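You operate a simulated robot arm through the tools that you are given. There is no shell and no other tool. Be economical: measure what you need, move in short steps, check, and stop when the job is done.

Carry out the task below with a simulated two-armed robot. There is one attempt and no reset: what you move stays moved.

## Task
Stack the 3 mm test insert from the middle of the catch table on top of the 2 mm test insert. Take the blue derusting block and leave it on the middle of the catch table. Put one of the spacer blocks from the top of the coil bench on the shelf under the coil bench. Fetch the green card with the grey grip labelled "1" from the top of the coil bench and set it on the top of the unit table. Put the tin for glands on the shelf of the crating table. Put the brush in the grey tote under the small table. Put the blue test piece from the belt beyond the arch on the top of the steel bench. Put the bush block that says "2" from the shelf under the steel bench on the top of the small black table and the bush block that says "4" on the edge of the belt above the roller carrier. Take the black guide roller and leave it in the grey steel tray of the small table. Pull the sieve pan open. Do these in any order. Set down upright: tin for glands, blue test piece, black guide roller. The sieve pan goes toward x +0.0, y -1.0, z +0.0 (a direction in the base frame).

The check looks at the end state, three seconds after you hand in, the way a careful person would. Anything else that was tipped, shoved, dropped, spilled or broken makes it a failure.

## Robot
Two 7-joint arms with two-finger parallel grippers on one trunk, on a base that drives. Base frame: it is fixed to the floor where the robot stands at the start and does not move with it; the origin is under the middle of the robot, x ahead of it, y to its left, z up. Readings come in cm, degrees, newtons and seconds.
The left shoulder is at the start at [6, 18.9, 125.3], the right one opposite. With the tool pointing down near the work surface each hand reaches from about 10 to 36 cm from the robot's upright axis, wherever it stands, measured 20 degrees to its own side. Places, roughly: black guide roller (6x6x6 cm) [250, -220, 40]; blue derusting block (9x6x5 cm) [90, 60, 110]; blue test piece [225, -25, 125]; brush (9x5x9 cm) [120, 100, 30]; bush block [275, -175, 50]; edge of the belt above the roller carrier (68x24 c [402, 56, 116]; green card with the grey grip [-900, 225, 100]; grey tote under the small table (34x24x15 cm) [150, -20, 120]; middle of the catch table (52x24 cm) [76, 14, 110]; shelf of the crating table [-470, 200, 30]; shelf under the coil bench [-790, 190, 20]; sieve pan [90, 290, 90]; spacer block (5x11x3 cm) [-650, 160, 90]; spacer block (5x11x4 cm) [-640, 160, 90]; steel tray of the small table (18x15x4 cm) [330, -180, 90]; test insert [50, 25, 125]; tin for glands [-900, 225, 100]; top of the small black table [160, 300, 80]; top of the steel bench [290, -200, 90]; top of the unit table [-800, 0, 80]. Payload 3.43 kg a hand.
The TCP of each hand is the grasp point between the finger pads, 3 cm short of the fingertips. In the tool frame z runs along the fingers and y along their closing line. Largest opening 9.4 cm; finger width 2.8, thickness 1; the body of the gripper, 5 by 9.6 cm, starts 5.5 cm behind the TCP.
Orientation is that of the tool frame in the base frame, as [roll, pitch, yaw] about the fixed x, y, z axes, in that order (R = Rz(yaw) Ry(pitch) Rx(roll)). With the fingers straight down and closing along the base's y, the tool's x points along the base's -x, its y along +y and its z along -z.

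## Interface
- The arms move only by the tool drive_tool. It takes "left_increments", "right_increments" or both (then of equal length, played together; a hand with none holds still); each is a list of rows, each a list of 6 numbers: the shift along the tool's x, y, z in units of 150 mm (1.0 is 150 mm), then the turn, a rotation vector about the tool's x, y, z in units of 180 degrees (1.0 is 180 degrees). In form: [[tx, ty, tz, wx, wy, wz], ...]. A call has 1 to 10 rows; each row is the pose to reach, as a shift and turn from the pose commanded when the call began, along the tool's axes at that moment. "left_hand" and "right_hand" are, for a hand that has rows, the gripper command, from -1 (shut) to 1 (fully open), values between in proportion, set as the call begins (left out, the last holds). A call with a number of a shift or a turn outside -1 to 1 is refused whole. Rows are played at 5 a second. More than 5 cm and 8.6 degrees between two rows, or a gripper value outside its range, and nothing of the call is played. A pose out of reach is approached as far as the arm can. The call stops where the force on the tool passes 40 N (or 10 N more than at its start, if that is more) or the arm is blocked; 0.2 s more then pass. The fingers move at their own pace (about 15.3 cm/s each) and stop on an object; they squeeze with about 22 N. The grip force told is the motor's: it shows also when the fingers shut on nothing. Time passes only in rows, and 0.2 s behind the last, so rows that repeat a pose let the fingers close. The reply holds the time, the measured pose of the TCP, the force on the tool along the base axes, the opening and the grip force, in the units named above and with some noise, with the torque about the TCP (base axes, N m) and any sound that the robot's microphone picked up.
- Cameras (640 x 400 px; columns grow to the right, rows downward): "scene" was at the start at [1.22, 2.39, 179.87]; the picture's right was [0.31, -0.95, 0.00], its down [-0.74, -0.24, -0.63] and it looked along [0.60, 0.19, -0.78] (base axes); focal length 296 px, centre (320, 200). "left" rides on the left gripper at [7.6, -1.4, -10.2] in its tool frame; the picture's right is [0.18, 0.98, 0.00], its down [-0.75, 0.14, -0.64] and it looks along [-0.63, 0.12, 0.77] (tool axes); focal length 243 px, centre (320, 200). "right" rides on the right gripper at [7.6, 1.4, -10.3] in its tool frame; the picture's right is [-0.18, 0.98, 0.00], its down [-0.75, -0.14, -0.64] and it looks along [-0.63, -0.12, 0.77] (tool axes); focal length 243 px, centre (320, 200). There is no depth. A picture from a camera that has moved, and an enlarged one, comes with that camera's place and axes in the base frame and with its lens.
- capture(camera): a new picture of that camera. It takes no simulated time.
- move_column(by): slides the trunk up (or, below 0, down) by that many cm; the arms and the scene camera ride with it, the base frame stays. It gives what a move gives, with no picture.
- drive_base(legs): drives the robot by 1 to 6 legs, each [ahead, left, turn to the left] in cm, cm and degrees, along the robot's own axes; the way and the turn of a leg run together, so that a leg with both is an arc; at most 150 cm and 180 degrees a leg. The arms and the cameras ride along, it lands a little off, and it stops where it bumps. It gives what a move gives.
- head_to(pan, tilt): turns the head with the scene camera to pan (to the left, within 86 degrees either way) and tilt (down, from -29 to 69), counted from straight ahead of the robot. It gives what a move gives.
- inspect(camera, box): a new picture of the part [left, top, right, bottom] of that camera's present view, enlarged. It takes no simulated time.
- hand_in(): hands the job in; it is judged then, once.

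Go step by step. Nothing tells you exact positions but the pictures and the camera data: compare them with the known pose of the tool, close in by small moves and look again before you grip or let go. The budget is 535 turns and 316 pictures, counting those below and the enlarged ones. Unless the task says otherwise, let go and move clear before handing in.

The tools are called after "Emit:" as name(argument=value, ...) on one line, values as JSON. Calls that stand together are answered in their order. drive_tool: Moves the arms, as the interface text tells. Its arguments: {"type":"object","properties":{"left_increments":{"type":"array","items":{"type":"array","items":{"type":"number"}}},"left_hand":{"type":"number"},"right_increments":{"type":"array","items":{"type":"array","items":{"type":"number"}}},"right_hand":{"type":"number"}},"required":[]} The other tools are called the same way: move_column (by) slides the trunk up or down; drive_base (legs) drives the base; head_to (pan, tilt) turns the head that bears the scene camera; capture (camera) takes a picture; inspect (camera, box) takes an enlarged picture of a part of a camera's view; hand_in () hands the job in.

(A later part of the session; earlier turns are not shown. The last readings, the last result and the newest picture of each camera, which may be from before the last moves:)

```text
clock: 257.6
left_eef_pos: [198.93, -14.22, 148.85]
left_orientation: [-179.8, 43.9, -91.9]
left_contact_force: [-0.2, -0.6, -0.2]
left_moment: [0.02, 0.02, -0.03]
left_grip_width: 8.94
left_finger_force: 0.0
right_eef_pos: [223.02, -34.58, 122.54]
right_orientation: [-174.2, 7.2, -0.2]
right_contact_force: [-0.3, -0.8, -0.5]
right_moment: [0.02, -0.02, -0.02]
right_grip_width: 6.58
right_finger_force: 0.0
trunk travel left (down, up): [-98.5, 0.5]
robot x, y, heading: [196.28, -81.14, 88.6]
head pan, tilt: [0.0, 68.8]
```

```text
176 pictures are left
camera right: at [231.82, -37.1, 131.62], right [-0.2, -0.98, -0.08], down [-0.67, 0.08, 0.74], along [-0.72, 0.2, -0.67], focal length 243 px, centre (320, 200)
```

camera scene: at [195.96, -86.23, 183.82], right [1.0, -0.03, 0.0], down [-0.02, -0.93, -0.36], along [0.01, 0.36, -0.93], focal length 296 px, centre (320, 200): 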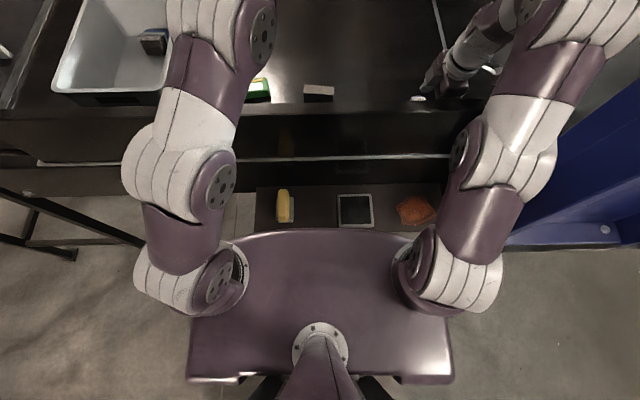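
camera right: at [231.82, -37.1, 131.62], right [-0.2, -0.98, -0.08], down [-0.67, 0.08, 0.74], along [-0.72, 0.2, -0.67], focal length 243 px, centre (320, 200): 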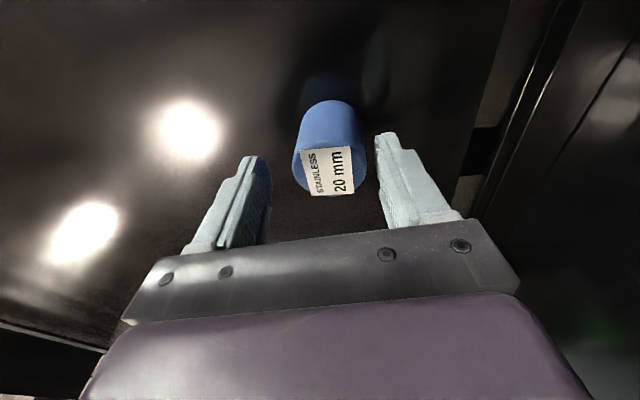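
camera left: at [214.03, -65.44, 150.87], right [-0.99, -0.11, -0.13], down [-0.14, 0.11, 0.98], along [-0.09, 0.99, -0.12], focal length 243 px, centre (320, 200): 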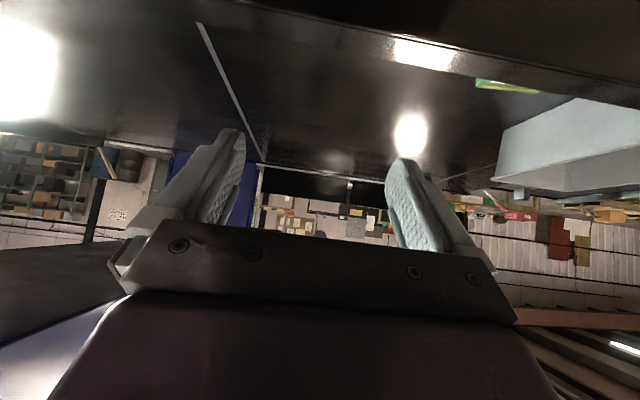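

The piece is between the fingers, nearer the −y one. I trim −y and straighten, then go down 1.5 cm.

Emit:
drive_tool(right_increments=[[0, 0.03, 0, 0, 0, 0], [0, 0.05, 0, -0.015, 0.02, 0], [0, 0.05, 0.05, -0.03, 0.04, 0], [0, 0.05, 0.11, -0.03, 0.04, 0]])

Emit:
capture(camera="right")

```text
clock: 258.6
left_eef_pos: [198.97, -14.19, 148.91]
left_orientation: [-179.9, 43.9, -91.9]
left_contact_force: [-1.2, -0.1, -0.2]
left_moment: [0.02, -0.01, 0.01]
left_grip_width: 8.92
left_finger_force: 0.1
right_eef_pos: [222.82, -36.19, 120.97]
right_orientation: [-174.8, 6.5, -0.4]
right_contact_force: [-1.3, -0.7, 0.0]
right_moment: [0.01, -0.01, -0.01]
right_grip_width: 6.55
right_finger_force: 0.1
right hand out of reach, approached as far as the arm can: row 2, 3, 4
trunk travel left (down, up): [-98.5, 0.5]
robot x, y, heading: [196.33, -80.97, 88.2]
head pan, tilt: [0.0, 68.8]
```

```text
175 pictures are left
camera right: at [231.4, -38.54, 130.21], right [-0.2, -0.98, -0.07], down [-0.68, 0.09, 0.73], along [-0.71, 0.19, -0.68], focal length 243 px, centre (320, 200)
```

right: 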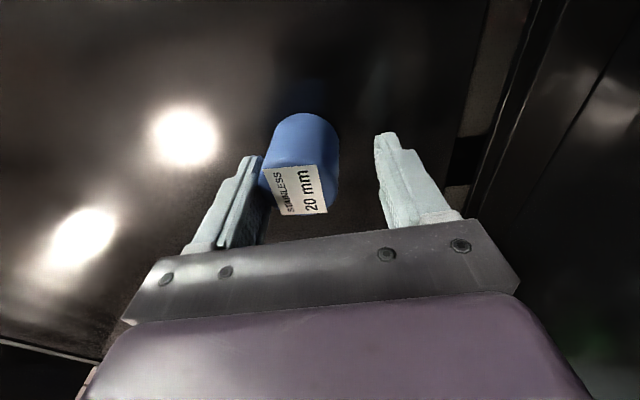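

Straightening pulls it back; I accept the small tilt, shift +y 0.9 cm and close.

Emit:
drive_tool(right_increments=[[0, -0.03, 0, 0.005, -0.005, 0], [0, -0.055, 0, 0.01, -0.01, 0], [0, -0.055, 0, 0.01, -0.01, 0]])

Emit:
capture(camera="right")

```text
clock: 259.4
left_eef_pos: [199.04, -14.26, 148.87]
left_orientation: [-179.9, 44.0, -91.9]
left_contact_force: [-0.5, -0.3, -0.3]
left_moment: [0.01, 0.01, 0.01]
left_grip_width: 8.96
left_finger_force: 0.1
right_eef_pos: [222.87, -35.31, 121.05]
right_orientation: [-173.1, 8.3, -0.2]
right_contact_force: [0.8, -0.5, -0.6]
right_moment: [0.03, 0.01, -0.02]
right_grip_width: 6.58
right_finger_force: 0.0
trunk travel left (down, up): [-98.5, 0.5]
robot x, y, heading: [196.0, -80.76, 88.4]
head pan, tilt: [0.0, 68.8]
```

```text
174 pictures are left
camera right: at [231.69, -38.0, 129.94], right [-0.2, -0.97, -0.09], down [-0.65, 0.06, 0.76], along [-0.73, 0.21, -0.65], focal length 243 px, centre (320, 200)
```

right: 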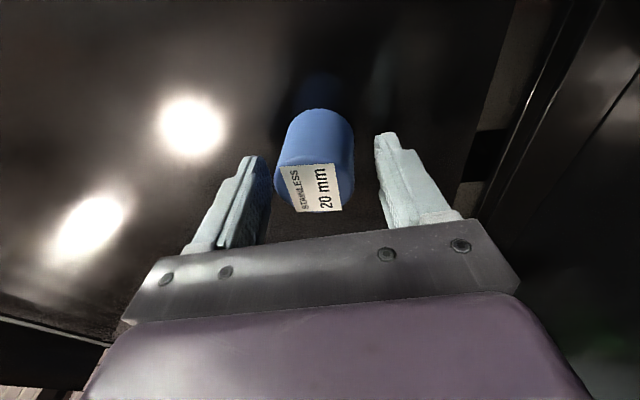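

Centred between the fingers. I close.

Emit:
drive_tool(right_increments=[[0, 0, 0, 0, 0, 0], [0, 0, 0, 0, 0, 0], [0, 0, 0, 0, 0, 0]], right_hand=-1)

Emit:
capture(camera="right")

```text
clock: 260.2
left_eef_pos: [198.94, -14.25, 148.93]
left_orientation: [-179.8, 44.0, -91.8]
left_contact_force: [0.6, -0.1, -0.6]
left_moment: [-0.03, 0.0, 0.05]
left_grip_width: 8.94
left_finger_force: 0.1
right_eef_pos: [222.84, -35.28, 121.16]
right_orientation: [-172.8, 8.2, -0.2]
right_contact_force: [1.4, 1.8, 5.1]
right_moment: [-0.04, -0.05, 0.01]
right_grip_width: 4.16
right_finger_force: 22.3
trunk travel left (down, up): [-98.5, 0.5]
robot x, y, heading: [196.12, -80.9, 88.8]
head pan, tilt: [0.0, 68.8]
```

```text
173 pictures are left
camera right: at [231.68, -38.0, 129.99], right [-0.2, -0.97, -0.09], down [-0.65, 0.06, 0.76], along [-0.73, 0.21, -0.65], focal length 243 px, centre (320, 200)
```

right: 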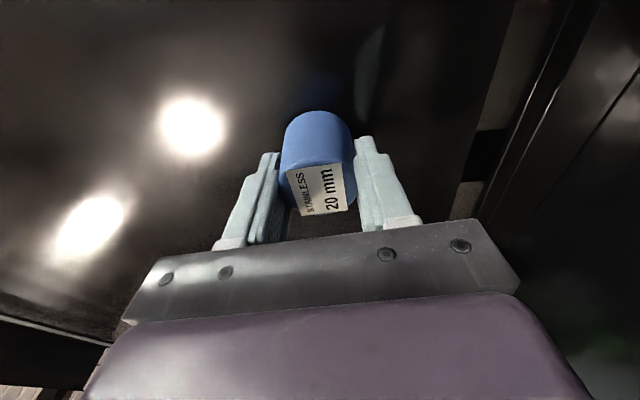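

Gripped. I lift it while tilting the hand forward, which gives more height over the board.

Emit:
drive_tool(right_increments=[[0, 0, -0.12, 0, 0, 0], [0, -0.05, -0.25, 0.045, 0, 0], [0, -0.1, -0.4, 0.09, 0, 0], [0, -0.15, -0.55, 0.135, 0, 0], [0, -0.2, -0.7, 0.18, 0, 0], [0, -0.25, -0.85, 0.2, 0, 0]])

Emit:
capture(camera="right")

```text
clock: 261.6
left_eef_pos: [199.06, -14.35, 149.01]
left_orientation: [-179.9, 43.9, -91.9]
left_contact_force: [0.2, -0.3, 0.1]
left_moment: [0.0, 0.02, 0.04]
left_grip_width: 8.91
left_finger_force: 0.0
right_eef_pos: [224.66, -33.34, 134.19]
right_orientation: [-137.0, 8.1, -0.3]
right_contact_force: [0.2, 0.1, -0.9]
right_moment: [-0.01, 0.01, -0.04]
right_grip_width: 4.14
right_finger_force: 22.0
trunk travel left (down, up): [-98.5, 0.5]
robot x, y, heading: [196.39, -80.89, 88.5]
head pan, tilt: [0.0, 68.8]
```

```text
172 pictures are left
camera right: at [233.08, -41.33, 139.63], right [-0.28, -0.72, -0.64], down [-0.67, -0.33, 0.67], along [-0.69, 0.61, -0.38], focal length 243 px, centre (320, 200)
```

right: 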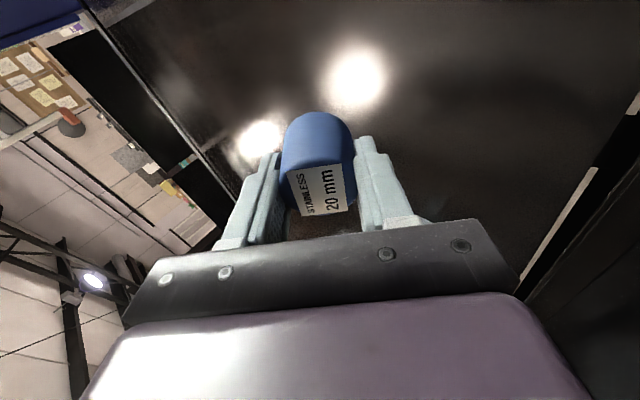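

Now at z 134. I raise 11 cm more to clear the board.

Emit:
drive_tool(right_increments=[[0, -0.17, -0.18, 0, 0, 0], [0, -0.34, -0.36, 0, 0, 0], [0, -0.5, -0.535, 0, 0, 0]])

```text
clock: 262.4
left_eef_pos: [198.99, -14.3, 148.85]
left_orientation: [-179.9, 43.9, -91.9]
left_contact_force: [-0.5, 0.6, 0.7]
left_moment: [0.01, 0.0, 0.02]
left_grip_width: 8.92
left_finger_force: 0.1
right_eef_pos: [226.53, -33.19, 145.24]
right_orientation: [-137.0, 8.2, -0.4]
right_contact_force: [-0.7, 0.0, -0.8]
right_moment: [0.0, 0.04, 0.0]
right_grip_width: 4.12
right_finger_force: 22.1
trunk travel left (down, up): [-98.5, 0.5]
robot x, y, heading: [196.24, -80.74, 88.7]
head pan, tilt: [0.0, 68.8]
```

Clear of the board. I back away from the belt and turn to look at the steel bench.

Emit:
drive_base(legs=[[-38, 0, 0]])

Emit:
head_to(pan=-86, tilt=30)

Emit:
capture(camera="scene")

```text
clock: 264.8
left_eef_pos: [197.88, -51.5, 148.84]
left_orientation: [-179.9, 43.8, -91.6]
left_contact_force: [0.3, -0.4, -0.3]
left_moment: [0.01, -0.01, -0.04]
left_grip_width: 8.94
left_finger_force: 0.1
right_eef_pos: [225.54, -70.33, 145.05]
right_orientation: [-137.1, 8.2, 0.0]
right_contact_force: [0.0, -1.0, -1.5]
right_moment: [-0.05, -0.01, 0.0]
right_grip_width: 4.13
right_finger_force: 22.8
trunk travel left (down, up): [-98.5, 0.5]
robot x, y, heading: [195.28, -118.49, 88.7]
head pan, tilt: [0.0, 68.8]
```

```text
clock: 266.4
left_eef_pos: [197.86, -51.88, 148.88]
left_orientation: [-179.9, 43.9, -91.6]
left_contact_force: [-0.4, 0.3, -0.7]
left_moment: [-0.01, 0.03, 0.0]
left_grip_width: 8.94
left_finger_force: 0.1
right_eef_pos: [225.49, -70.73, 145.18]
right_orientation: [-137.0, 8.2, 0.1]
right_contact_force: [0.6, 0.1, -0.7]
right_moment: [-0.02, 0.01, -0.01]
right_grip_width: 4.11
right_finger_force: 22.0
trunk travel left (down, up): [-98.5, 0.5]
robot x, y, heading: [194.91, -118.78, 88.8]
head pan, tilt: [-85.9, 30.0]
```

```text
171 pictures are left
camera scene: at [204.13, -124.09, 188.96], right [0.05, -1.0, 0.0], down [-0.5, -0.03, -0.87], along [0.86, 0.04, -0.5], focal length 296 px, centre (320, 200)
```

scene: 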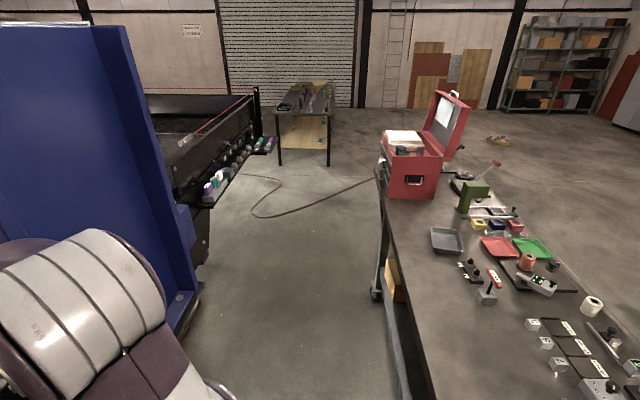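

The steel bench has free space near its front at about (285, −175), and the grey steel tray is at about (333, −184). I turn to face the bench and strafe along it.

Emit:
drive_base(legs=[[0, 0, -178.8], [0, 118, 0]])

Emit:
head_to(pan=0, tilt=45)

Emit:
capture(camera="scene")

```text
clock: 269.2
left_eef_pos: [236.12, -65.72, 148.93]
left_orientation: [179.2, 43.7, -128.2]
left_contact_force: [-17.4, 4.4, 2.1]
left_moment: [0.05, 0.1, 0.15]
left_grip_width: 7.95
left_finger_force: 0.1
right_eef_pos: [247.81, -98.39, 145.41]
right_orientation: [-137.0, 8.1, -37.1]
right_contact_force: [0.1, 0.9, -1.0]
right_moment: [-0.01, 0.03, 0.05]
right_grip_width: 4.11
right_finger_force: 21.2
trunk travel left (down, up): [-98.5, 0.5]
robot x, y, heading: [195.27, -118.78, 51.8]
head pan, tilt: [-85.9, 30.0]
stopped in leg 1: the force on the tool passed its limit (the readings are from after the stop); the commanded pose is now the measured one
```

```text
clock: 270.8
left_eef_pos: [236.16, -65.77, 148.93]
left_orientation: [179.4, 43.7, -128.2]
left_contact_force: [-19.8, 5.6, 0.4]
left_moment: [0.11, 0.26, 0.24]
left_grip_width: 7.83
left_finger_force: 0.0
right_eef_pos: [247.55, -98.3, 145.43]
right_orientation: [-137.0, 8.0, -37.2]
right_contact_force: [0.1, 0.3, -0.3]
right_moment: [-0.02, 0.0, 0.0]
right_grip_width: 4.11
right_finger_force: 22.0
trunk travel left (down, up): [-98.5, 0.5]
robot x, y, heading: [195.11, -118.55, 51.9]
head pan, tilt: [0.0, 45.0]
```

```text
170 pictures are left
camera scene: at [195.68, -116.59, 186.71], right [0.78, -0.62, 0.0], down [-0.44, -0.56, -0.71], along [0.44, 0.55, -0.71], focal length 296 px, centre (320, 200)
```

scene: 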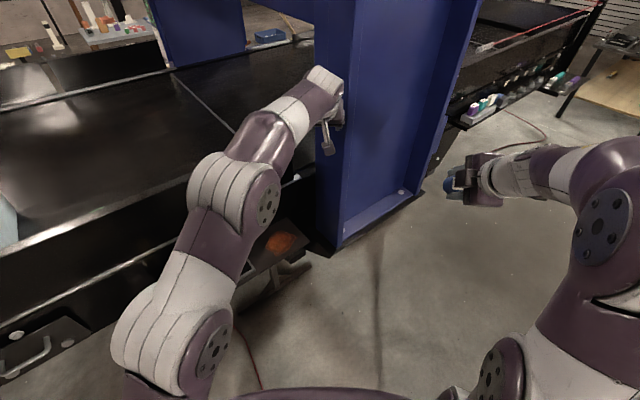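

The left hand touched the arch post. I turn back a bit and retract the left hand before turning again.

Emit:
drive_base(legs=[[0, 0, 15]])

Emit:
drive_tool(left_increments=[[0.1, 0, -0.2, 0, 0, 0], [0.2, 0, -0.4, 0, 0, 0], [0.35, 0, -0.6, 0, 0, 0], [0.5, 0, -0.8, 0, 0, 0], [0.7, 0, -1, 0, 0, 0]])

```text
clock: 272.1
left_eef_pos: [221.91, -56.93, 148.91]
left_orientation: [179.1, 43.6, -113.5]
left_contact_force: [0.6, 0.1, 0.2]
left_moment: [-0.01, 0.01, -0.03]
left_grip_width: 8.95
left_finger_force: 0.1
right_eef_pos: [241.27, -85.53, 145.21]
right_orientation: [-137.1, 8.2, -22.2]
right_contact_force: [0.8, -0.1, -0.3]
right_moment: [0.0, 0.0, 0.03]
right_grip_width: 4.12
right_finger_force: 21.9
trunk travel left (down, up): [-98.5, 0.5]
robot x, y, heading: [194.93, -118.49, 66.9]
head pan, tilt: [0.0, 45.0]
```

```text
clock: 273.3
left_eef_pos: [214.93, -74.07, 152.52]
left_orientation: [179.0, 43.6, -113.5]
left_contact_force: [0.1, -0.5, 0.3]
left_moment: [-0.01, -0.02, -0.01]
left_grip_width: 8.91
left_finger_force: 0.1
right_eef_pos: [241.08, -85.74, 145.22]
right_orientation: [-136.9, 8.1, -22.1]
right_contact_force: [-0.3, -0.5, -0.2]
right_moment: [-0.06, -0.01, 0.03]
right_grip_width: 4.1
right_finger_force: 22.0
trunk travel left (down, up): [-98.5, 0.5]
robot x, y, heading: [195.27, -118.67, 66.8]
head pan, tilt: [0.0, 45.0]
```

Now the turn has room. I turn to face the bench and strafe along it.

Emit:
drive_base(legs=[[0, 0, -156.7]])

Emit:
drive_base(legs=[[0, 118, 0]])

Emit:
capture(camera="scene")

```text
clock: 280.1
left_eef_pos: [194.34, -167.56, 152.51]
left_orientation: [179.2, 43.6, 89.4]
left_contact_force: [-0.4, 0.8, -0.1]
left_moment: [-0.02, -0.01, 0.01]
left_grip_width: 8.95
left_finger_force: 0.1
right_eef_pos: [165.52, -166.82, 145.23]
right_orientation: [-137.2, 8.3, -179.2]
right_contact_force: [0.8, 0.1, -1.0]
right_moment: [0.01, 0.01, -0.01]
right_grip_width: 4.12
right_finger_force: 21.7
trunk travel left (down, up): [-98.5, 0.5]
robot x, y, heading: [195.37, -118.78, -90.5]
head pan, tilt: [0.0, 45.0]
```

```text
clock: 286.0
left_eef_pos: [310.45, -168.83, 152.44]
left_orientation: [179.1, 43.5, 89.1]
left_contact_force: [0.2, 0.2, -0.5]
left_moment: [0.01, 0.02, -0.03]
left_grip_width: 8.95
left_finger_force: 0.0
right_eef_pos: [281.81, -167.96, 145.22]
right_orientation: [-137.1, 8.3, -179.5]
right_contact_force: [0.6, 0.1, -0.8]
right_moment: [0.0, 0.03, -0.01]
right_grip_width: 4.14
right_finger_force: 22.0
trunk travel left (down, up): [-98.5, 0.5]
robot x, y, heading: [311.45, -119.72, -90.5]
head pan, tilt: [0.0, 45.0]
```

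```text
169 pictures are left
camera scene: at [311.55, -121.93, 186.7], right [-1.0, 0.01, 0.0], down [0.01, 0.71, -0.71], along [-0.01, -0.71, -0.71], focal length 296 px, centre (320, 200)
```

scene: 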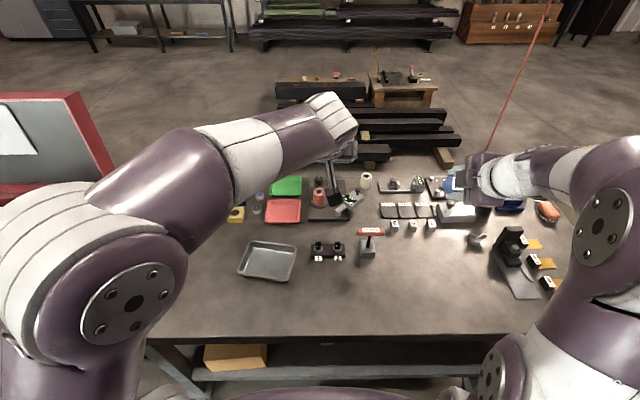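

Bench top is at z≈91.5. A free spot is right below the right hand at about (280, −171). I lower the hand toward it.

Emit:
drive_tool(right_increments=[[0, 0.2, 0.22, 0, 0, 0], [0, 0.4, 0.44, 0, 0, 0], [0, 0.6, 0.66, 0, 0, 0], [0, 0.68, 0.73, 0, 0, 0]])

Emit:
drive_tool(right_increments=[[0, 0.2, 0.22, 0, 0, 0], [0, 0.4, 0.44, 0, 0, 0], [0, 0.6, 0.66, -0.04, 0, 0], [0, 0.6, 0.66, -0.08, 0, 0], [0, 0.6, 0.66, -0.12, 0, 0], [0, 0.6, 0.66, -0.16, 0, 0], [0, 0.6, 0.66, -0.2, 0, 0]])

Emit:
capture(camera="right")

Emit:
capture(camera="scene")

```text
clock: 287.0
left_eef_pos: [310.56, -168.83, 152.53]
left_orientation: [179.1, 43.5, 89.0]
left_contact_force: [-0.5, 0.5, -0.2]
left_moment: [-0.01, 0.04, -0.01]
left_grip_width: 8.92
left_finger_force: 0.1
right_eef_pos: [284.07, -167.92, 130.26]
right_orientation: [-137.2, 8.2, -179.6]
right_contact_force: [0.1, 0.0, -0.4]
right_moment: [-0.03, 0.0, -0.02]
right_grip_width: 4.11
right_finger_force: 22.1
trunk travel left (down, up): [-98.5, 0.5]
robot x, y, heading: [311.77, -120.19, -90.7]
head pan, tilt: [0.0, 45.0]
```

```text
clock: 288.6
left_eef_pos: [310.64, -168.86, 152.36]
left_orientation: [179.1, 43.5, 89.1]
left_contact_force: [-0.3, 1.3, 0.2]
left_moment: [-0.01, -0.01, -0.01]
left_grip_width: 8.91
left_finger_force: 0.0
right_eef_pos: [285.86, -168.12, 117.04]
right_orientation: [-173.2, 8.2, -179.6]
right_contact_force: [-0.2, -0.2, -0.6]
right_moment: [0.0, -0.01, 0.01]
right_grip_width: 4.1
right_finger_force: 21.9
trunk travel left (down, up): [-98.5, 0.5]
robot x, y, heading: [311.47, -119.73, -90.7]
head pan, tilt: [0.0, 45.0]
```

```text
168 pictures are left
camera right: at [276.83, -165.48, 125.93], right [0.19, 0.98, -0.09], down [0.65, -0.06, 0.76], along [0.73, -0.2, -0.65], focal length 243 px, centre (320, 200)
```

right: 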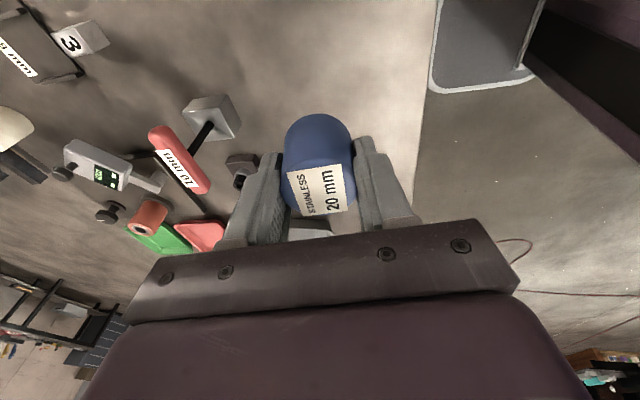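

```text
167 pictures are left
camera scene: at [311.71, -121.94, 186.7], right [-1.0, 0.01, 0.0], down [0.01, 0.71, -0.71], along [-0.01, -0.71, -0.71], focal length 296 px, centre (320, 200)
```

scene: 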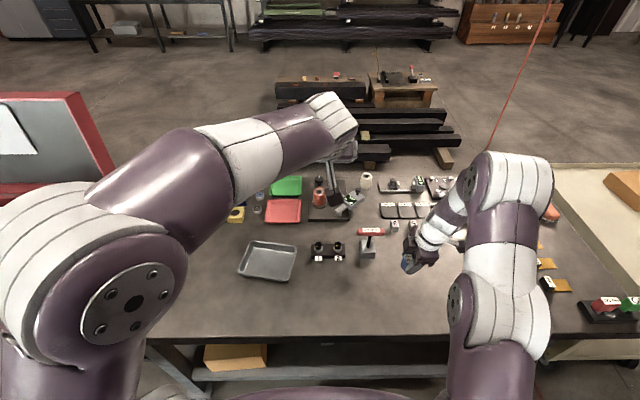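

The piece is upright above a free spot. I lower it 15 cm and look.

Emit:
drive_tool(right_increments=[[0.036, 0.03, 0.25, 0, 0, 0], [0.07, 0.06, 0.5, 0, 0, 0], [0.107, 0.09, 0.75, 0, 0, 0], [0.143, 0.118, 0.98, 0, 0, 0]])

Emit:
capture(camera="right")

Emit:
inspect(camera="scene", box=[340, 210, 500, 320])

```text
clock: 289.6
left_eef_pos: [310.56, -168.88, 152.35]
left_orientation: [179.1, 43.6, 89.1]
left_contact_force: [0.0, -0.2, 0.2]
left_moment: [0.02, 0.02, 0.02]
left_grip_width: 8.92
left_finger_force: 0.1
right_eef_pos: [285.53, -168.21, 102.18]
right_orientation: [-173.0, 8.3, -179.7]
right_contact_force: [0.3, 0.3, -1.0]
right_moment: [-0.03, 0.01, -0.02]
right_grip_width: 4.12
right_finger_force: 21.6
trunk travel left (down, up): [-98.5, 0.5]
robot x, y, heading: [311.51, -119.42, -90.5]
head pan, tilt: [0.0, 45.0]
```

```text
166 pictures are left
camera right: at [276.52, -165.68, 110.92], right [0.19, 0.98, -0.09], down [0.65, -0.06, 0.76], along [0.73, -0.2, -0.65], focal length 243 px, centre (320, 200)
```

right: 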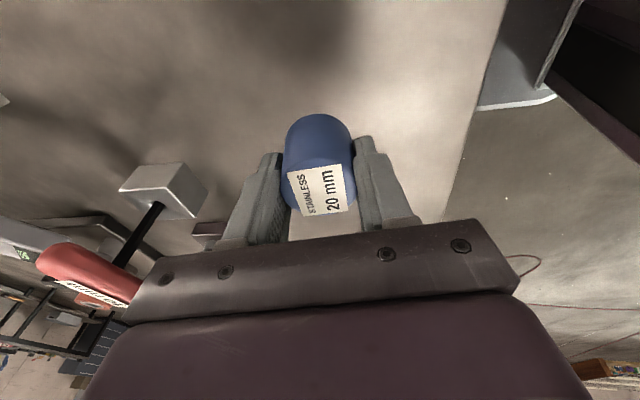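

```text
3.64 times, centred on (420, 265) of scene
camera zoom: at [311.59, -122.06, 186.71], right [-1.0, 0.01, 0.0], down [0.01, 0.71, -0.71], along [-0.01, -0.71, -0.71], focal length 1076 px, centre (-44, -36)
```

zoom: 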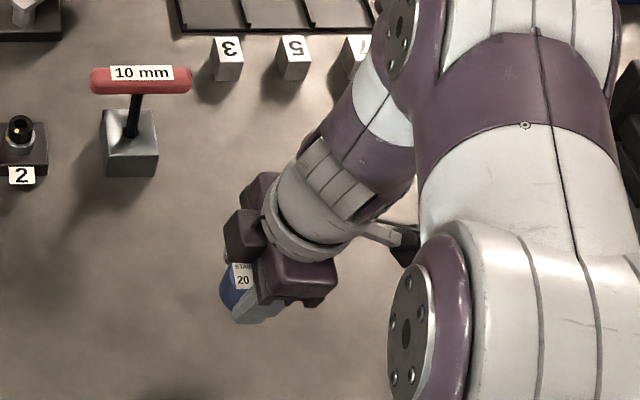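

I lower gently to contact.

Emit:
drive_tool(right_increments=[[0.02, 0.017, 0.14, 0, 0, 0], [0.036, 0.03, 0.25, 0, 0, 0], [0.041, 0.034, 0.28, 0, 0, 0], [0.046, 0.038, 0.31, 0, 0, 0], [0.05, 0.042, 0.34, 0, 0, 0], [0.055, 0.046, 0.37, 0, 0, 0]])

```text
clock: 291.0
left_eef_pos: [310.67, -168.8, 152.46]
left_orientation: [179.1, 43.7, 89.0]
left_contact_force: [-0.4, 0.3, 0.0]
left_moment: [0.0, 0.01, -0.04]
left_grip_width: 8.89
left_finger_force: 0.1
right_eef_pos: [285.87, -168.14, 96.57]
right_orientation: [-173.1, 8.2, -179.6]
right_contact_force: [-0.9, 0.3, -0.5]
right_moment: [0.01, 0.05, 0.02]
right_grip_width: 4.08
right_finger_force: 22.3
trunk travel left (down, up): [-98.5, 0.5]
robot x, y, heading: [311.74, -120.01, -90.9]
head pan, tilt: [0.0, 45.0]
```

Emit:
drive_tool(right_increments=[[0.005, 0.004, 0.035, 0, 0, 0], [0.01, 0.008, 0.07, 0, 0, 0], [0.015, 0.012, 0.1, 0, 0, 0], [0.018, 0.015, 0.13, 0, 0, 0]])

```text
clock: 291.8
left_eef_pos: [310.67, -168.62, 152.52]
left_orientation: [179.0, 43.7, 89.1]
left_contact_force: [-0.7, -0.4, 0.3]
left_moment: [0.02, 0.02, -0.01]
left_grip_width: 8.93
left_finger_force: 0.1
right_eef_pos: [286.08, -168.14, 95.32]
right_orientation: [-172.8, 8.2, -179.5]
right_contact_force: [2.6, 4.7, 15.0]
right_moment: [0.56, 0.03, -0.11]
right_grip_width: 4.11
right_finger_force: 21.8
trunk travel left (down, up): [-98.5, 0.5]
robot x, y, heading: [312.26, -119.97, -90.8]
head pan, tilt: [0.0, 45.0]
stopped in row 3 (right hand): the force on the tool passed its limit (the readings are from after the stop); the commanded pose is now the measured one
```

The piece touches on its +y edge, so it is tilted ~7° with the tool. I lift slightly, straighten the tool in that direction, and lower again.

Emit:
drive_tool(right_increments=[[-0.01, -0.01, -0.08, 0, 0, 0], [-0.015, -0.012, -0.1, -0.02, 0, 0], [-0.015, -0.012, -0.1, -0.038, 0, 0], [-0.015, -0.012, -0.1, -0.038, 0, 0]])

Emit:
drive_tool(right_increments=[[0.007, 0, 0.05, 0, 0, 0], [0.012, 0, 0.08, 0, 0, 0], [0.015, 0, 0.1, 0, 0, 0], [0.018, 0, 0.12, 0, 0, 0], [0.021, 0, 0.14, 0, 0, 0]])

```text
clock: 292.8
left_eef_pos: [310.55, -168.89, 152.39]
left_orientation: [179.0, 43.6, 89.2]
left_contact_force: [-0.2, -0.6, 0.5]
left_moment: [-0.02, -0.01, 0.02]
left_grip_width: 8.92
left_finger_force: 0.1
right_eef_pos: [285.84, -168.36, 96.77]
right_orientation: [-179.7, 8.3, -179.6]
right_contact_force: [-0.3, 0.2, -0.5]
right_moment: [0.0, 0.03, -0.03]
right_grip_width: 4.13
right_finger_force: 22.0
trunk travel left (down, up): [-98.5, 0.5]
robot x, y, heading: [311.78, -119.88, -90.8]
head pan, tilt: [0.0, 45.0]
```

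```text
clock: 294.0
left_eef_pos: [310.67, -168.26, 152.6]
left_orientation: [179.2, 43.9, 89.0]
left_contact_force: [-0.1, 0.1, 0.1]
left_moment: [0.0, 0.0, 0.01]
left_grip_width: 8.93
left_finger_force: 0.1
right_eef_pos: [285.79, -168.19, 95.11]
right_orientation: [-179.2, 8.0, -179.5]
right_contact_force: [-6.4, 0.9, 41.0]
right_moment: [0.94, 0.49, 0.14]
right_grip_width: 4.13
right_finger_force: 21.7
trunk travel left (down, up): [-98.5, 0.5]
robot x, y, heading: [311.74, -119.72, -90.6]
head pan, tilt: [0.0, 45.0]
```

Still edge-loaded on +y. I lift slightly and look closely at the piece's attitude.

Emit:
drive_tool(right_increments=[[-0.007, 0, -0.05, 0, 0, 0], [-0.01, 0, -0.08, 0, 0, 0]])

Emit:
capture(camera="right")

Emit:
inspect(camera="scene", box=[370, 250, 430, 320])

```text
clock: 294.6
left_eef_pos: [310.69, -168.66, 152.45]
left_orientation: [179.1, 43.7, 89.0]
left_contact_force: [0.0, -0.6, 0.6]
left_moment: [-0.01, 0.0, -0.02]
left_grip_width: 8.94
left_finger_force: 0.1
right_eef_pos: [285.94, -168.24, 95.85]
right_orientation: [-179.9, 8.4, -179.6]
right_contact_force: [-0.7, 0.2, -0.3]
right_moment: [-0.03, 0.0, -0.03]
right_grip_width: 4.12
right_finger_force: 21.9
trunk travel left (down, up): [-98.5, 0.5]
robot x, y, heading: [311.52, -119.76, -90.7]
head pan, tilt: [0.0, 45.0]
```

```text
164 pictures are left
camera right: at [276.84, -166.73, 104.9], right [0.17, 0.98, 0.03], down [0.65, -0.14, 0.74], along [0.74, -0.11, -0.67], focal length 243 px, centre (320, 200)
```

right: 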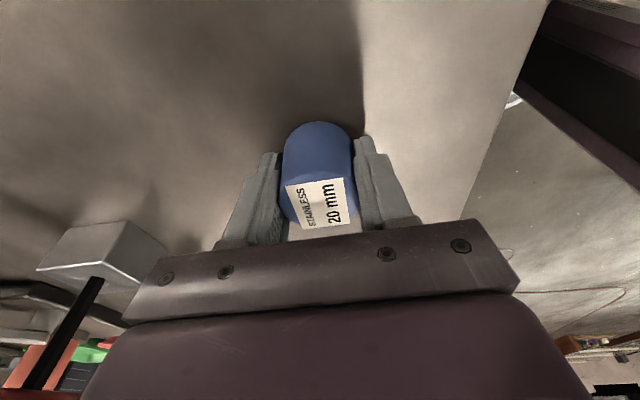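

```text
5.71 times, centred on (400, 285) of scene
camera zoom: at [311.73, -121.79, 186.67], right [-1.0, 0.01, 0.0], down [0.01, 0.71, -0.71], along [-0.01, -0.71, -0.71], focal length 1691 px, centre (-137, -286)
```

zoom: 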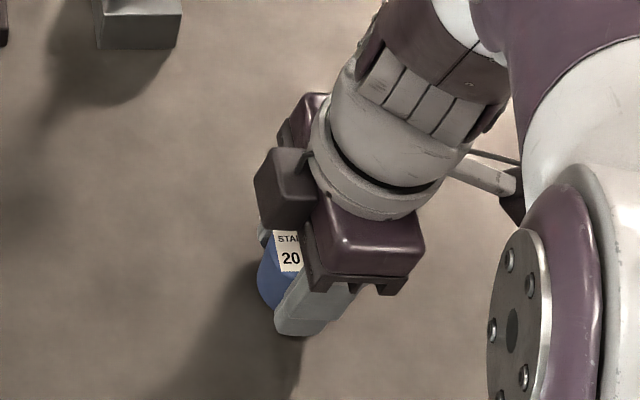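

The piece is aligned with the now-vertical tool, so any residual tilt is tiny. I lower to light contact and release.

Emit:
drive_tool(right_increments=[[0.003, 0, 0.02, 0, 0, 0], [0.005, 0, 0.035, 0, 0, 0], [0.006, 0, 0.045, 0, 0, 0]])

```text
clock: 295.4
left_eef_pos: [310.52, -168.83, 152.44]
left_orientation: [179.1, 43.6, 89.1]
left_contact_force: [0.8, 0.7, -1.0]
left_moment: [0.03, 0.0, -0.03]
left_grip_width: 8.91
left_finger_force: 0.0
right_eef_pos: [285.78, -168.29, 95.21]
right_orientation: [-179.8, 8.3, -179.6]
right_contact_force: [-0.7, 0.6, -1.3]
right_moment: [0.02, 0.01, -0.03]
right_grip_width: 4.12
right_finger_force: 22.6
trunk travel left (down, up): [-98.5, 0.5]
robot x, y, heading: [311.6, -119.75, -90.7]
head pan, tilt: [0.0, 45.0]
```

Emit:
drive_tool(right_increments=[[0.002, 0, 0.012, 0, 0, 0], [0.003, 0, 0.02, 0, 0, 0]])

```text
clock: 296.0
left_eef_pos: [310.77, -168.61, 152.52]
left_orientation: [179.1, 43.7, 89.1]
left_contact_force: [-0.9, -0.4, 0.4]
left_moment: [-0.02, 0.0, 0.01]
left_grip_width: 8.94
left_finger_force: 0.1
right_eef_pos: [285.9, -168.26, 95.22]
right_orientation: [-179.5, 8.3, -179.6]
right_contact_force: [-4.2, -0.3, 25.7]
right_moment: [0.59, 0.31, 0.11]
right_grip_width: 4.1
right_finger_force: 22.3
trunk travel left (down, up): [-98.5, 0.5]
robot x, y, heading: [311.72, -119.68, -90.7]
head pan, tilt: [0.0, 45.0]
```

Contact. I open the fingers and rise straight up.

Emit:
drive_tool(right_increments=[[0, 0, 0, 0, 0, 0], [0, 0, 0, 0, 0, 0], [0, 0, 0, 0, 0, 0]], right_hand=0.4)

Emit:
drive_tool(right_increments=[[-0.02, 0, -0.15, 0, 0, 0], [-0.045, 0, -0.3, 0, 0, 0], [-0.09, 0, -0.6, 0, 0, 0], [-0.14, 0, -0.9, 0, 0, 0]])

Emit:
capture(camera="right")

```text
clock: 296.7
left_eef_pos: [310.84, -168.87, 152.38]
left_orientation: [179.1, 43.7, 89.1]
left_contact_force: [0.1, 0.1, 0.3]
left_moment: [-0.03, 0.0, 0.02]
left_grip_width: 8.93
left_finger_force: 0.0
right_eef_pos: [285.9, -168.81, 95.27]
right_orientation: [-179.0, 8.0, -179.5]
right_contact_force: [0.9, -0.5, 15.6]
right_moment: [0.48, 0.13, -0.16]
right_grip_width: 6.53
right_finger_force: 0.1
trunk travel left (down, up): [-98.5, 0.5]
robot x, y, heading: [311.63, -120.0, -90.5]
head pan, tilt: [0.0, 45.0]
stopped in row 3 (right hand): the force on the tool passed its limit (the readings are from after the stop); the commanded pose is now the measured one
```

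```text
clock: 297.7
left_eef_pos: [310.58, -168.8, 152.51]
left_orientation: [179.1, 43.6, 89.1]
left_contact_force: [0.1, 0.2, -0.3]
left_moment: [-0.02, -0.02, -0.02]
left_grip_width: 8.92
left_finger_force: 0.1
right_eef_pos: [285.86, -168.21, 108.88]
right_orientation: [-179.3, 8.1, -179.5]
right_contact_force: [-0.1, -0.1, -0.3]
right_moment: [-0.02, 0.01, 0.01]
right_grip_width: 6.6
right_finger_force: 0.0
trunk travel left (down, up): [-98.5, 0.5]
robot x, y, heading: [311.82, -120.21, -90.8]
head pan, tilt: [0.0, 45.0]
```

```text
162 pictures are left
camera right: at [276.87, -166.78, 118.02], right [0.17, 0.98, 0.01], down [0.66, -0.13, 0.74], along [0.73, -0.12, -0.67], focal length 243 px, centre (320, 200)
```

right: 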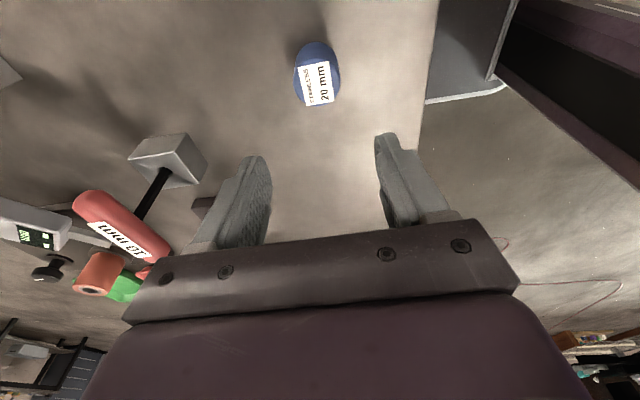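

The blue test piece stands on the steel bench. Next are the items on the shelf below; I back off so the arms clear the bench edge and lower the trunk to look underneath.

Emit:
drive_base(legs=[[-26, 0, 0]])

Emit:
inspect(camera="scene", box=[300, 180, 480, 310])

Emit:
move_column(by=-40)

Emit:
head_to(pan=5, tilt=45)

Emit:
capture(camera="scene")

```text
clock: 299.6
left_eef_pos: [311.11, -143.41, 152.36]
left_orientation: [179.1, 43.4, 89.3]
left_contact_force: [-0.9, 0.2, -0.1]
left_moment: [-0.01, -0.02, -0.02]
left_grip_width: 8.94
left_finger_force: 0.1
right_eef_pos: [286.31, -143.04, 108.79]
right_orientation: [-179.4, 8.1, -179.4]
right_contact_force: [0.6, 0.0, -0.6]
right_moment: [0.01, -0.01, -0.01]
right_grip_width: 6.58
right_finger_force: 0.0
trunk travel left (down, up): [-98.5, 0.5]
robot x, y, heading: [312.16, -94.11, -90.7]
head pan, tilt: [0.0, 45.0]
```

```text
3.08 times, centred on (390, 245) of scene
camera zoom: at [311.96, -96.58, 186.7], right [-1.0, 0.01, 0.0], down [0.01, 0.71, -0.71], along [-0.01, -0.71, -0.71], focal length 910 px, centre (105, 62)
```

zoom: 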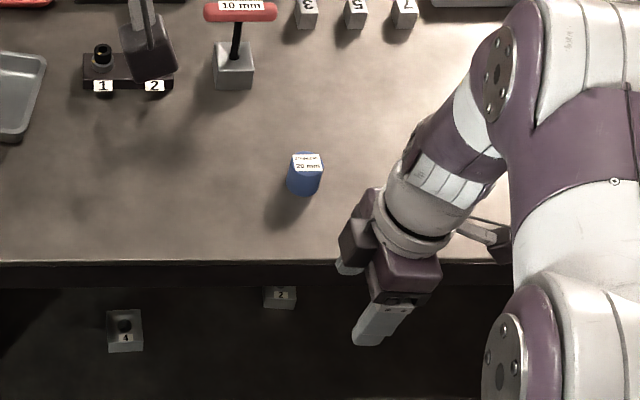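

```text
clock: 303.4
left_eef_pos: [311.17, -143.19, 112.39]
left_orientation: [179.1, 43.6, 89.3]
left_contact_force: [-0.2, -0.3, -0.3]
left_moment: [0.02, -0.01, -0.02]
left_grip_width: 8.94
left_finger_force: 0.1
right_eef_pos: [286.4, -142.89, 68.95]
right_orientation: [-179.3, 8.0, -179.2]
right_contact_force: [0.3, -0.4, 0.3]
right_moment: [-0.02, 0.02, 0.04]
right_grip_width: 6.59
right_finger_force: 0.1
trunk travel left (down, up): [-58.5, 40.5]
robot x, y, heading: [311.92, -94.28, -90.3]
head pan, tilt: [0.0, 45.0]
```

```text
clock: 304.1
left_eef_pos: [311.2, -143.2, 112.29]
left_orientation: [179.1, 43.6, 89.3]
left_contact_force: [0.0, 0.3, 0.1]
left_moment: [-0.01, -0.01, -0.03]
left_grip_width: 8.96
left_finger_force: 0.1
right_eef_pos: [286.4, -142.85, 68.9]
right_orientation: [-179.4, 8.1, -179.3]
right_contact_force: [0.5, 0.3, -0.5]
right_moment: [0.01, -0.01, 0.0]
right_grip_width: 6.57
right_finger_force: 0.1
trunk travel left (down, up): [-58.5, 40.5]
robot x, y, heading: [311.77, -94.13, -90.5]
head pan, tilt: [5.0, 45.0]
```

```text
160 pictures are left
camera scene: at [312.67, -96.23, 146.7], right [-1.0, -0.08, 0.0], down [-0.05, 0.7, -0.71], along [0.06, -0.7, -0.71], focal length 296 px, centre (320, 200)
```

scene: 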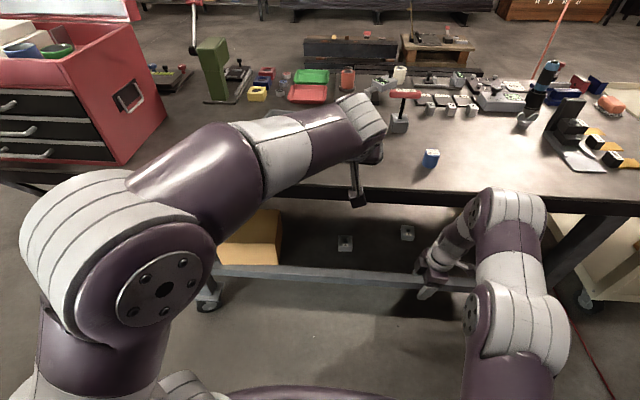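

The shelf holds blocks "4" and "2". I lower the trunk further for a level view under the bench.

Emit:
move_column(by=-30)

Emit:
head_to(pan=0, tilt=35)

Emit:
capture(camera="scene")

```text
clock: 307.1
left_eef_pos: [310.99, -143.19, 82.44]
left_orientation: [179.1, 43.6, 89.3]
left_contact_force: [0.0, -0.4, 0.4]
left_moment: [0.01, 0.0, 0.0]
left_grip_width: 8.94
left_finger_force: 0.0
right_eef_pos: [286.43, -142.87, 38.8]
right_orientation: [-179.3, 8.1, -179.3]
right_contact_force: [0.7, -0.2, 0.1]
right_moment: [0.01, -0.01, 0.0]
right_grip_width: 6.59
right_finger_force: 0.0
trunk travel left (down, up): [-28.5, 70.5]
robot x, y, heading: [311.67, -94.0, -90.6]
head pan, tilt: [5.0, 45.0]
```

```text
clock: 307.8
left_eef_pos: [311.11, -143.2, 82.34]
left_orientation: [179.2, 43.6, 89.3]
left_contact_force: [0.4, 0.1, 0.7]
left_moment: [0.01, -0.01, 0.03]
left_grip_width: 8.89
left_finger_force: 0.0
right_eef_pos: [286.32, -142.81, 38.87]
right_orientation: [-179.2, 8.2, -179.3]
right_contact_force: [-0.2, -0.1, 0.1]
right_moment: [0.02, 0.0, 0.01]
right_grip_width: 6.61
right_finger_force: 0.1
trunk travel left (down, up): [-28.5, 70.5]
robot x, y, heading: [312.02, -94.4, -90.8]
head pan, tilt: [0.0, 35.0]
```

```text
159 pictures are left
camera scene: at [311.96, -96.92, 118.18], right [-1.0, 0.01, 0.0], down [0.01, 0.57, -0.82], along [-0.01, -0.82, -0.57], focal length 296 px, centre (320, 200)
```

scene: 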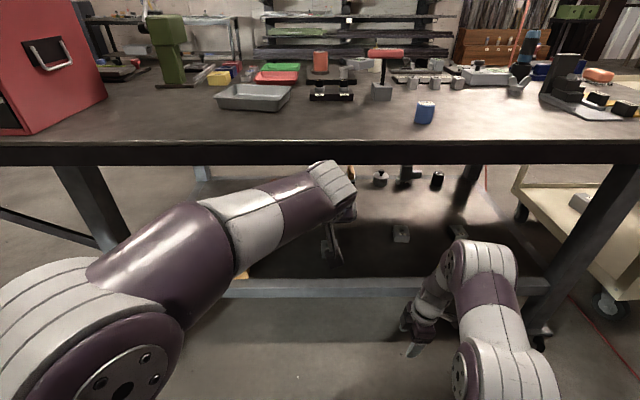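

I zoom in on the shelf.

Emit:
inspect(camera="scene", box=[310, 150, 500, 290])

```text
2.86 times, centred on (405, 220) of scene
camera zoom: at [311.96, -96.92, 118.18], right [-1.0, 0.01, 0.0], down [0.01, 0.57, -0.82], along [-0.01, -0.82, -0.57], focal length 845 px, centre (77, 143)
```

zoom: 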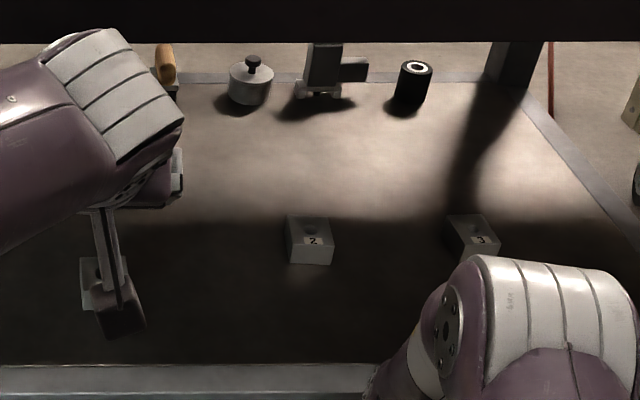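

Roller is at about (254, −218) near the back edge of the shelf, block "2" at (280, −182), shelf z≈40.8. The roller is only reachable from behind the bench, so I raise the trunk and check the way around the east end.

Emit:
move_column(by=40)

Emit:
move_column(by=30)

Emit:
head_to(pan=50, tilt=25)

Emit:
capture(camera="scene")

Emit:
head_to(pan=0, tilt=25)

Emit:
capture(camera="scene")

```text
clock: 311.6
left_eef_pos: [311.12, -143.21, 122.36]
left_orientation: [179.0, 43.6, 89.3]
left_contact_force: [-0.2, -0.7, -0.6]
left_moment: [0.0, 0.0, -0.03]
left_grip_width: 8.92
left_finger_force: 0.1
right_eef_pos: [286.48, -142.84, 78.91]
right_orientation: [-179.4, 8.1, -179.3]
right_contact_force: [-1.0, 0.0, -0.5]
right_moment: [0.01, -0.03, -0.06]
right_grip_width: 6.62
right_finger_force: 0.2
trunk travel left (down, up): [-68.5, 30.5]
robot x, y, heading: [312.34, -94.24, -90.7]
head pan, tilt: [0.0, 35.0]
```

```text
clock: 314.6
left_eef_pos: [311.04, -143.38, 152.41]
left_orientation: [179.1, 43.6, 89.3]
left_contact_force: [0.3, -0.7, 0.4]
left_moment: [0.01, 0.01, 0.0]
left_grip_width: 8.93
left_finger_force: 0.0
right_eef_pos: [286.26, -142.75, 108.8]
right_orientation: [-179.3, 8.2, -179.2]
right_contact_force: [-0.1, 0.0, -0.6]
right_moment: [0.02, -0.01, -0.02]
right_grip_width: 6.58
right_finger_force: 0.0
trunk travel left (down, up): [-98.5, 0.5]
robot x, y, heading: [311.6, -94.44, -90.3]
head pan, tilt: [0.0, 35.0]
```

```text
clock: 315.8
left_eef_pos: [311.1, -143.27, 152.37]
left_orientation: [179.1, 43.6, 89.4]
left_contact_force: [0.2, 0.1, 0.0]
left_moment: [0.04, -0.01, -0.02]
left_grip_width: 8.94
left_finger_force: 0.1
right_eef_pos: [286.36, -142.69, 108.78]
right_orientation: [-179.3, 8.1, -179.3]
right_contact_force: [-1.4, 0.0, -0.2]
right_moment: [-0.01, -0.03, 0.0]
right_grip_width: 6.6
right_finger_force: 0.0
trunk travel left (down, up): [-98.5, 0.5]
robot x, y, heading: [311.89, -93.97, -90.6]
head pan, tilt: [50.0, 25.0]
```

```text
157 pictures are left
camera scene: at [319.03, -94.12, 189.76], right [-0.65, -0.76, 0.0], down [-0.32, 0.28, -0.91], along [0.69, -0.59, -0.42], focal length 296 px, centre (320, 200)
```

scene: 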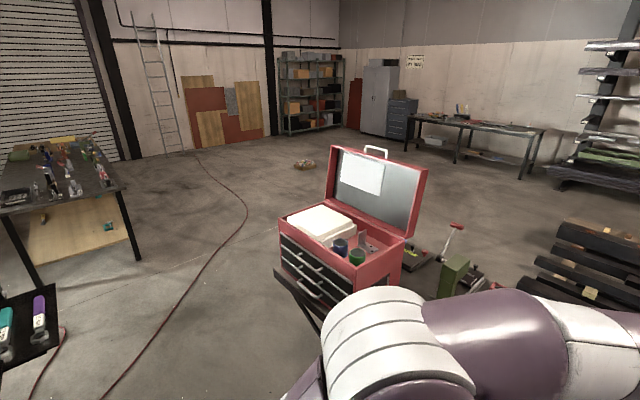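

```text
clock: 317.0
left_eef_pos: [311.02, -143.2, 152.51]
left_orientation: [179.2, 43.6, 89.3]
left_contact_force: [-0.5, 0.2, -0.2]
left_moment: [0.02, 0.03, -0.02]
left_grip_width: 8.93
left_finger_force: 0.1
right_eef_pos: [286.42, -142.79, 109.02]
right_orientation: [-179.4, 8.0, -179.3]
right_contact_force: [-0.1, -0.1, 0.3]
right_moment: [0.01, 0.0, 0.02]
right_grip_width: 6.57
right_finger_force: 0.1
trunk travel left (down, up): [-98.5, 0.5]
robot x, y, heading: [312.04, -94.05, -90.6]
head pan, tilt: [0.0, 25.0]
```

```text
156 pictures are left
camera scene: at [311.96, -97.34, 189.76], right [-1.0, 0.01, 0.0], down [0.0, 0.42, -0.91], along [-0.01, -0.91, -0.42], focal length 296 px, centre (320, 200)
```

scene: 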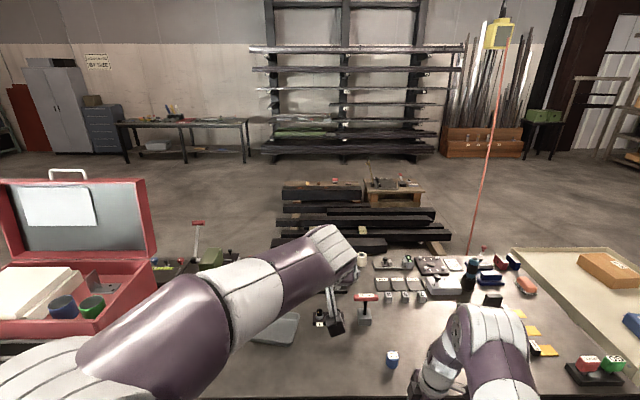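

The east end and the corridor behind the bench are clear. I tuck the right hand and drive around, then turn to face the bench from behind.

Emit:
drive_tool(right_increments=[[0, 0.2, -0.2, 0, 0, 0], [0, 0.4, -0.4, 0, 0, 0], [0, 0.6, -0.6, 0, 0, 0], [0, 0.7, -0.8, 0, 0, 0]])

Emit:
drive_base(legs=[[0, 138, 0], [100, 0, 0], [95, 0, 0], [0, 0, 180]])

```text
clock: 318.0
left_eef_pos: [311.17, -143.02, 152.49]
left_orientation: [179.1, 43.6, 89.4]
left_contact_force: [0.9, -0.3, 0.8]
left_moment: [-0.01, -0.01, -0.01]
left_grip_width: 8.93
left_finger_force: 0.0
right_eef_pos: [284.6, -132.12, 120.67]
right_orientation: [-179.1, 8.2, -179.2]
right_contact_force: [0.6, -0.7, 0.4]
right_moment: [-0.03, 0.0, -0.01]
right_grip_width: 6.59
right_finger_force: 0.0
trunk travel left (down, up): [-98.5, 0.5]
robot x, y, heading: [312.07, -94.22, -90.7]
head pan, tilt: [0.0, 25.0]
```

```text
clock: 326.6
left_eef_pos: [451.11, -166.81, 152.53]
left_orientation: [179.1, 43.8, 91.5]
left_contact_force: [0.3, -1.0, -0.4]
left_moment: [0.04, 0.02, 0.0]
left_grip_width: 8.93
left_finger_force: 0.0
right_eef_pos: [424.32, -156.1, 120.49]
right_orientation: [179.7, 8.5, -177.2]
right_contact_force: [-8.7, 30.5, 17.2]
right_moment: [-1.16, 0.13, -0.8]
right_grip_width: 4.85
right_finger_force: 0.0
trunk travel left (down, up): [-98.5, 0.5]
robot x, y, heading: [450.23, -118.08, -88.2]
head pan, tilt: [0.0, 25.0]
stopped in leg 2: the force on the tool passed its limit (the readings are from after the stop); the commanded pose is now the measured one
```

The right hand touched something at (424, −156) — probably the toolbox. I back up and look.

Emit:
drive_base(legs=[[-12, 0, 0]])

Emit:
head_to(pan=-15, tilt=45)

Emit:
capture(camera="scene")

```text
clock: 327.9
left_eef_pos: [450.57, -155.4, 152.23]
left_orientation: [179.2, 43.4, 91.5]
left_contact_force: [-0.7, -1.6, 0.1]
left_moment: [0.03, 0.02, 0.02]
left_grip_width: 8.93
left_finger_force: 0.0
right_eef_pos: [423.79, -144.82, 120.26]
right_orientation: [179.8, 8.6, -177.2]
right_contact_force: [-0.1, 0.3, 0.2]
right_moment: [-0.01, 0.01, 0.03]
right_grip_width: 6.57
right_finger_force: 0.1
trunk travel left (down, up): [-98.5, 0.5]
robot x, y, heading: [449.66, -106.01, -88.3]
head pan, tilt: [0.0, 25.0]
```

```text
clock: 328.7
left_eef_pos: [450.67, -154.61, 152.32]
left_orientation: [179.1, 43.8, 91.5]
left_contact_force: [0.0, 0.7, 0.4]
left_moment: [-0.02, 0.0, -0.01]
left_grip_width: 8.95
left_finger_force: 0.1
right_eef_pos: [423.74, -144.29, 120.49]
right_orientation: [-179.9, 8.5, -177.1]
right_contact_force: [-0.8, 0.4, -0.6]
right_moment: [-0.06, 0.0, -0.01]
right_grip_width: 6.59
right_finger_force: 0.0
trunk travel left (down, up): [-98.5, 0.5]
robot x, y, heading: [449.33, -105.73, -88.4]
head pan, tilt: [-15.0, 45.0]
```

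```text
155 pictures are left
camera scene: at [447.56, -107.48, 186.72], right [-0.97, 0.23, 0.0], down [0.16, 0.69, -0.71], along [-0.16, -0.69, -0.71], focal length 296 px, centre (320, 200)
```

scene: 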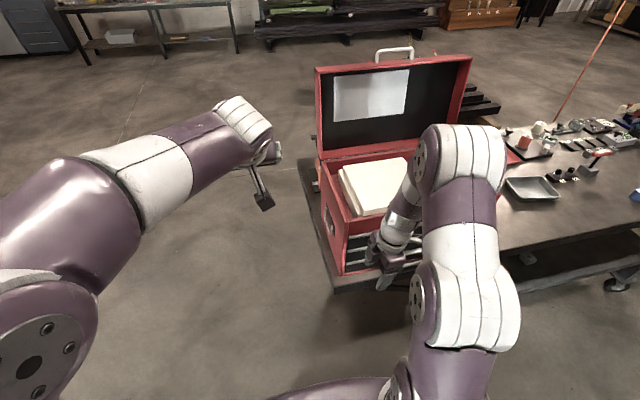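

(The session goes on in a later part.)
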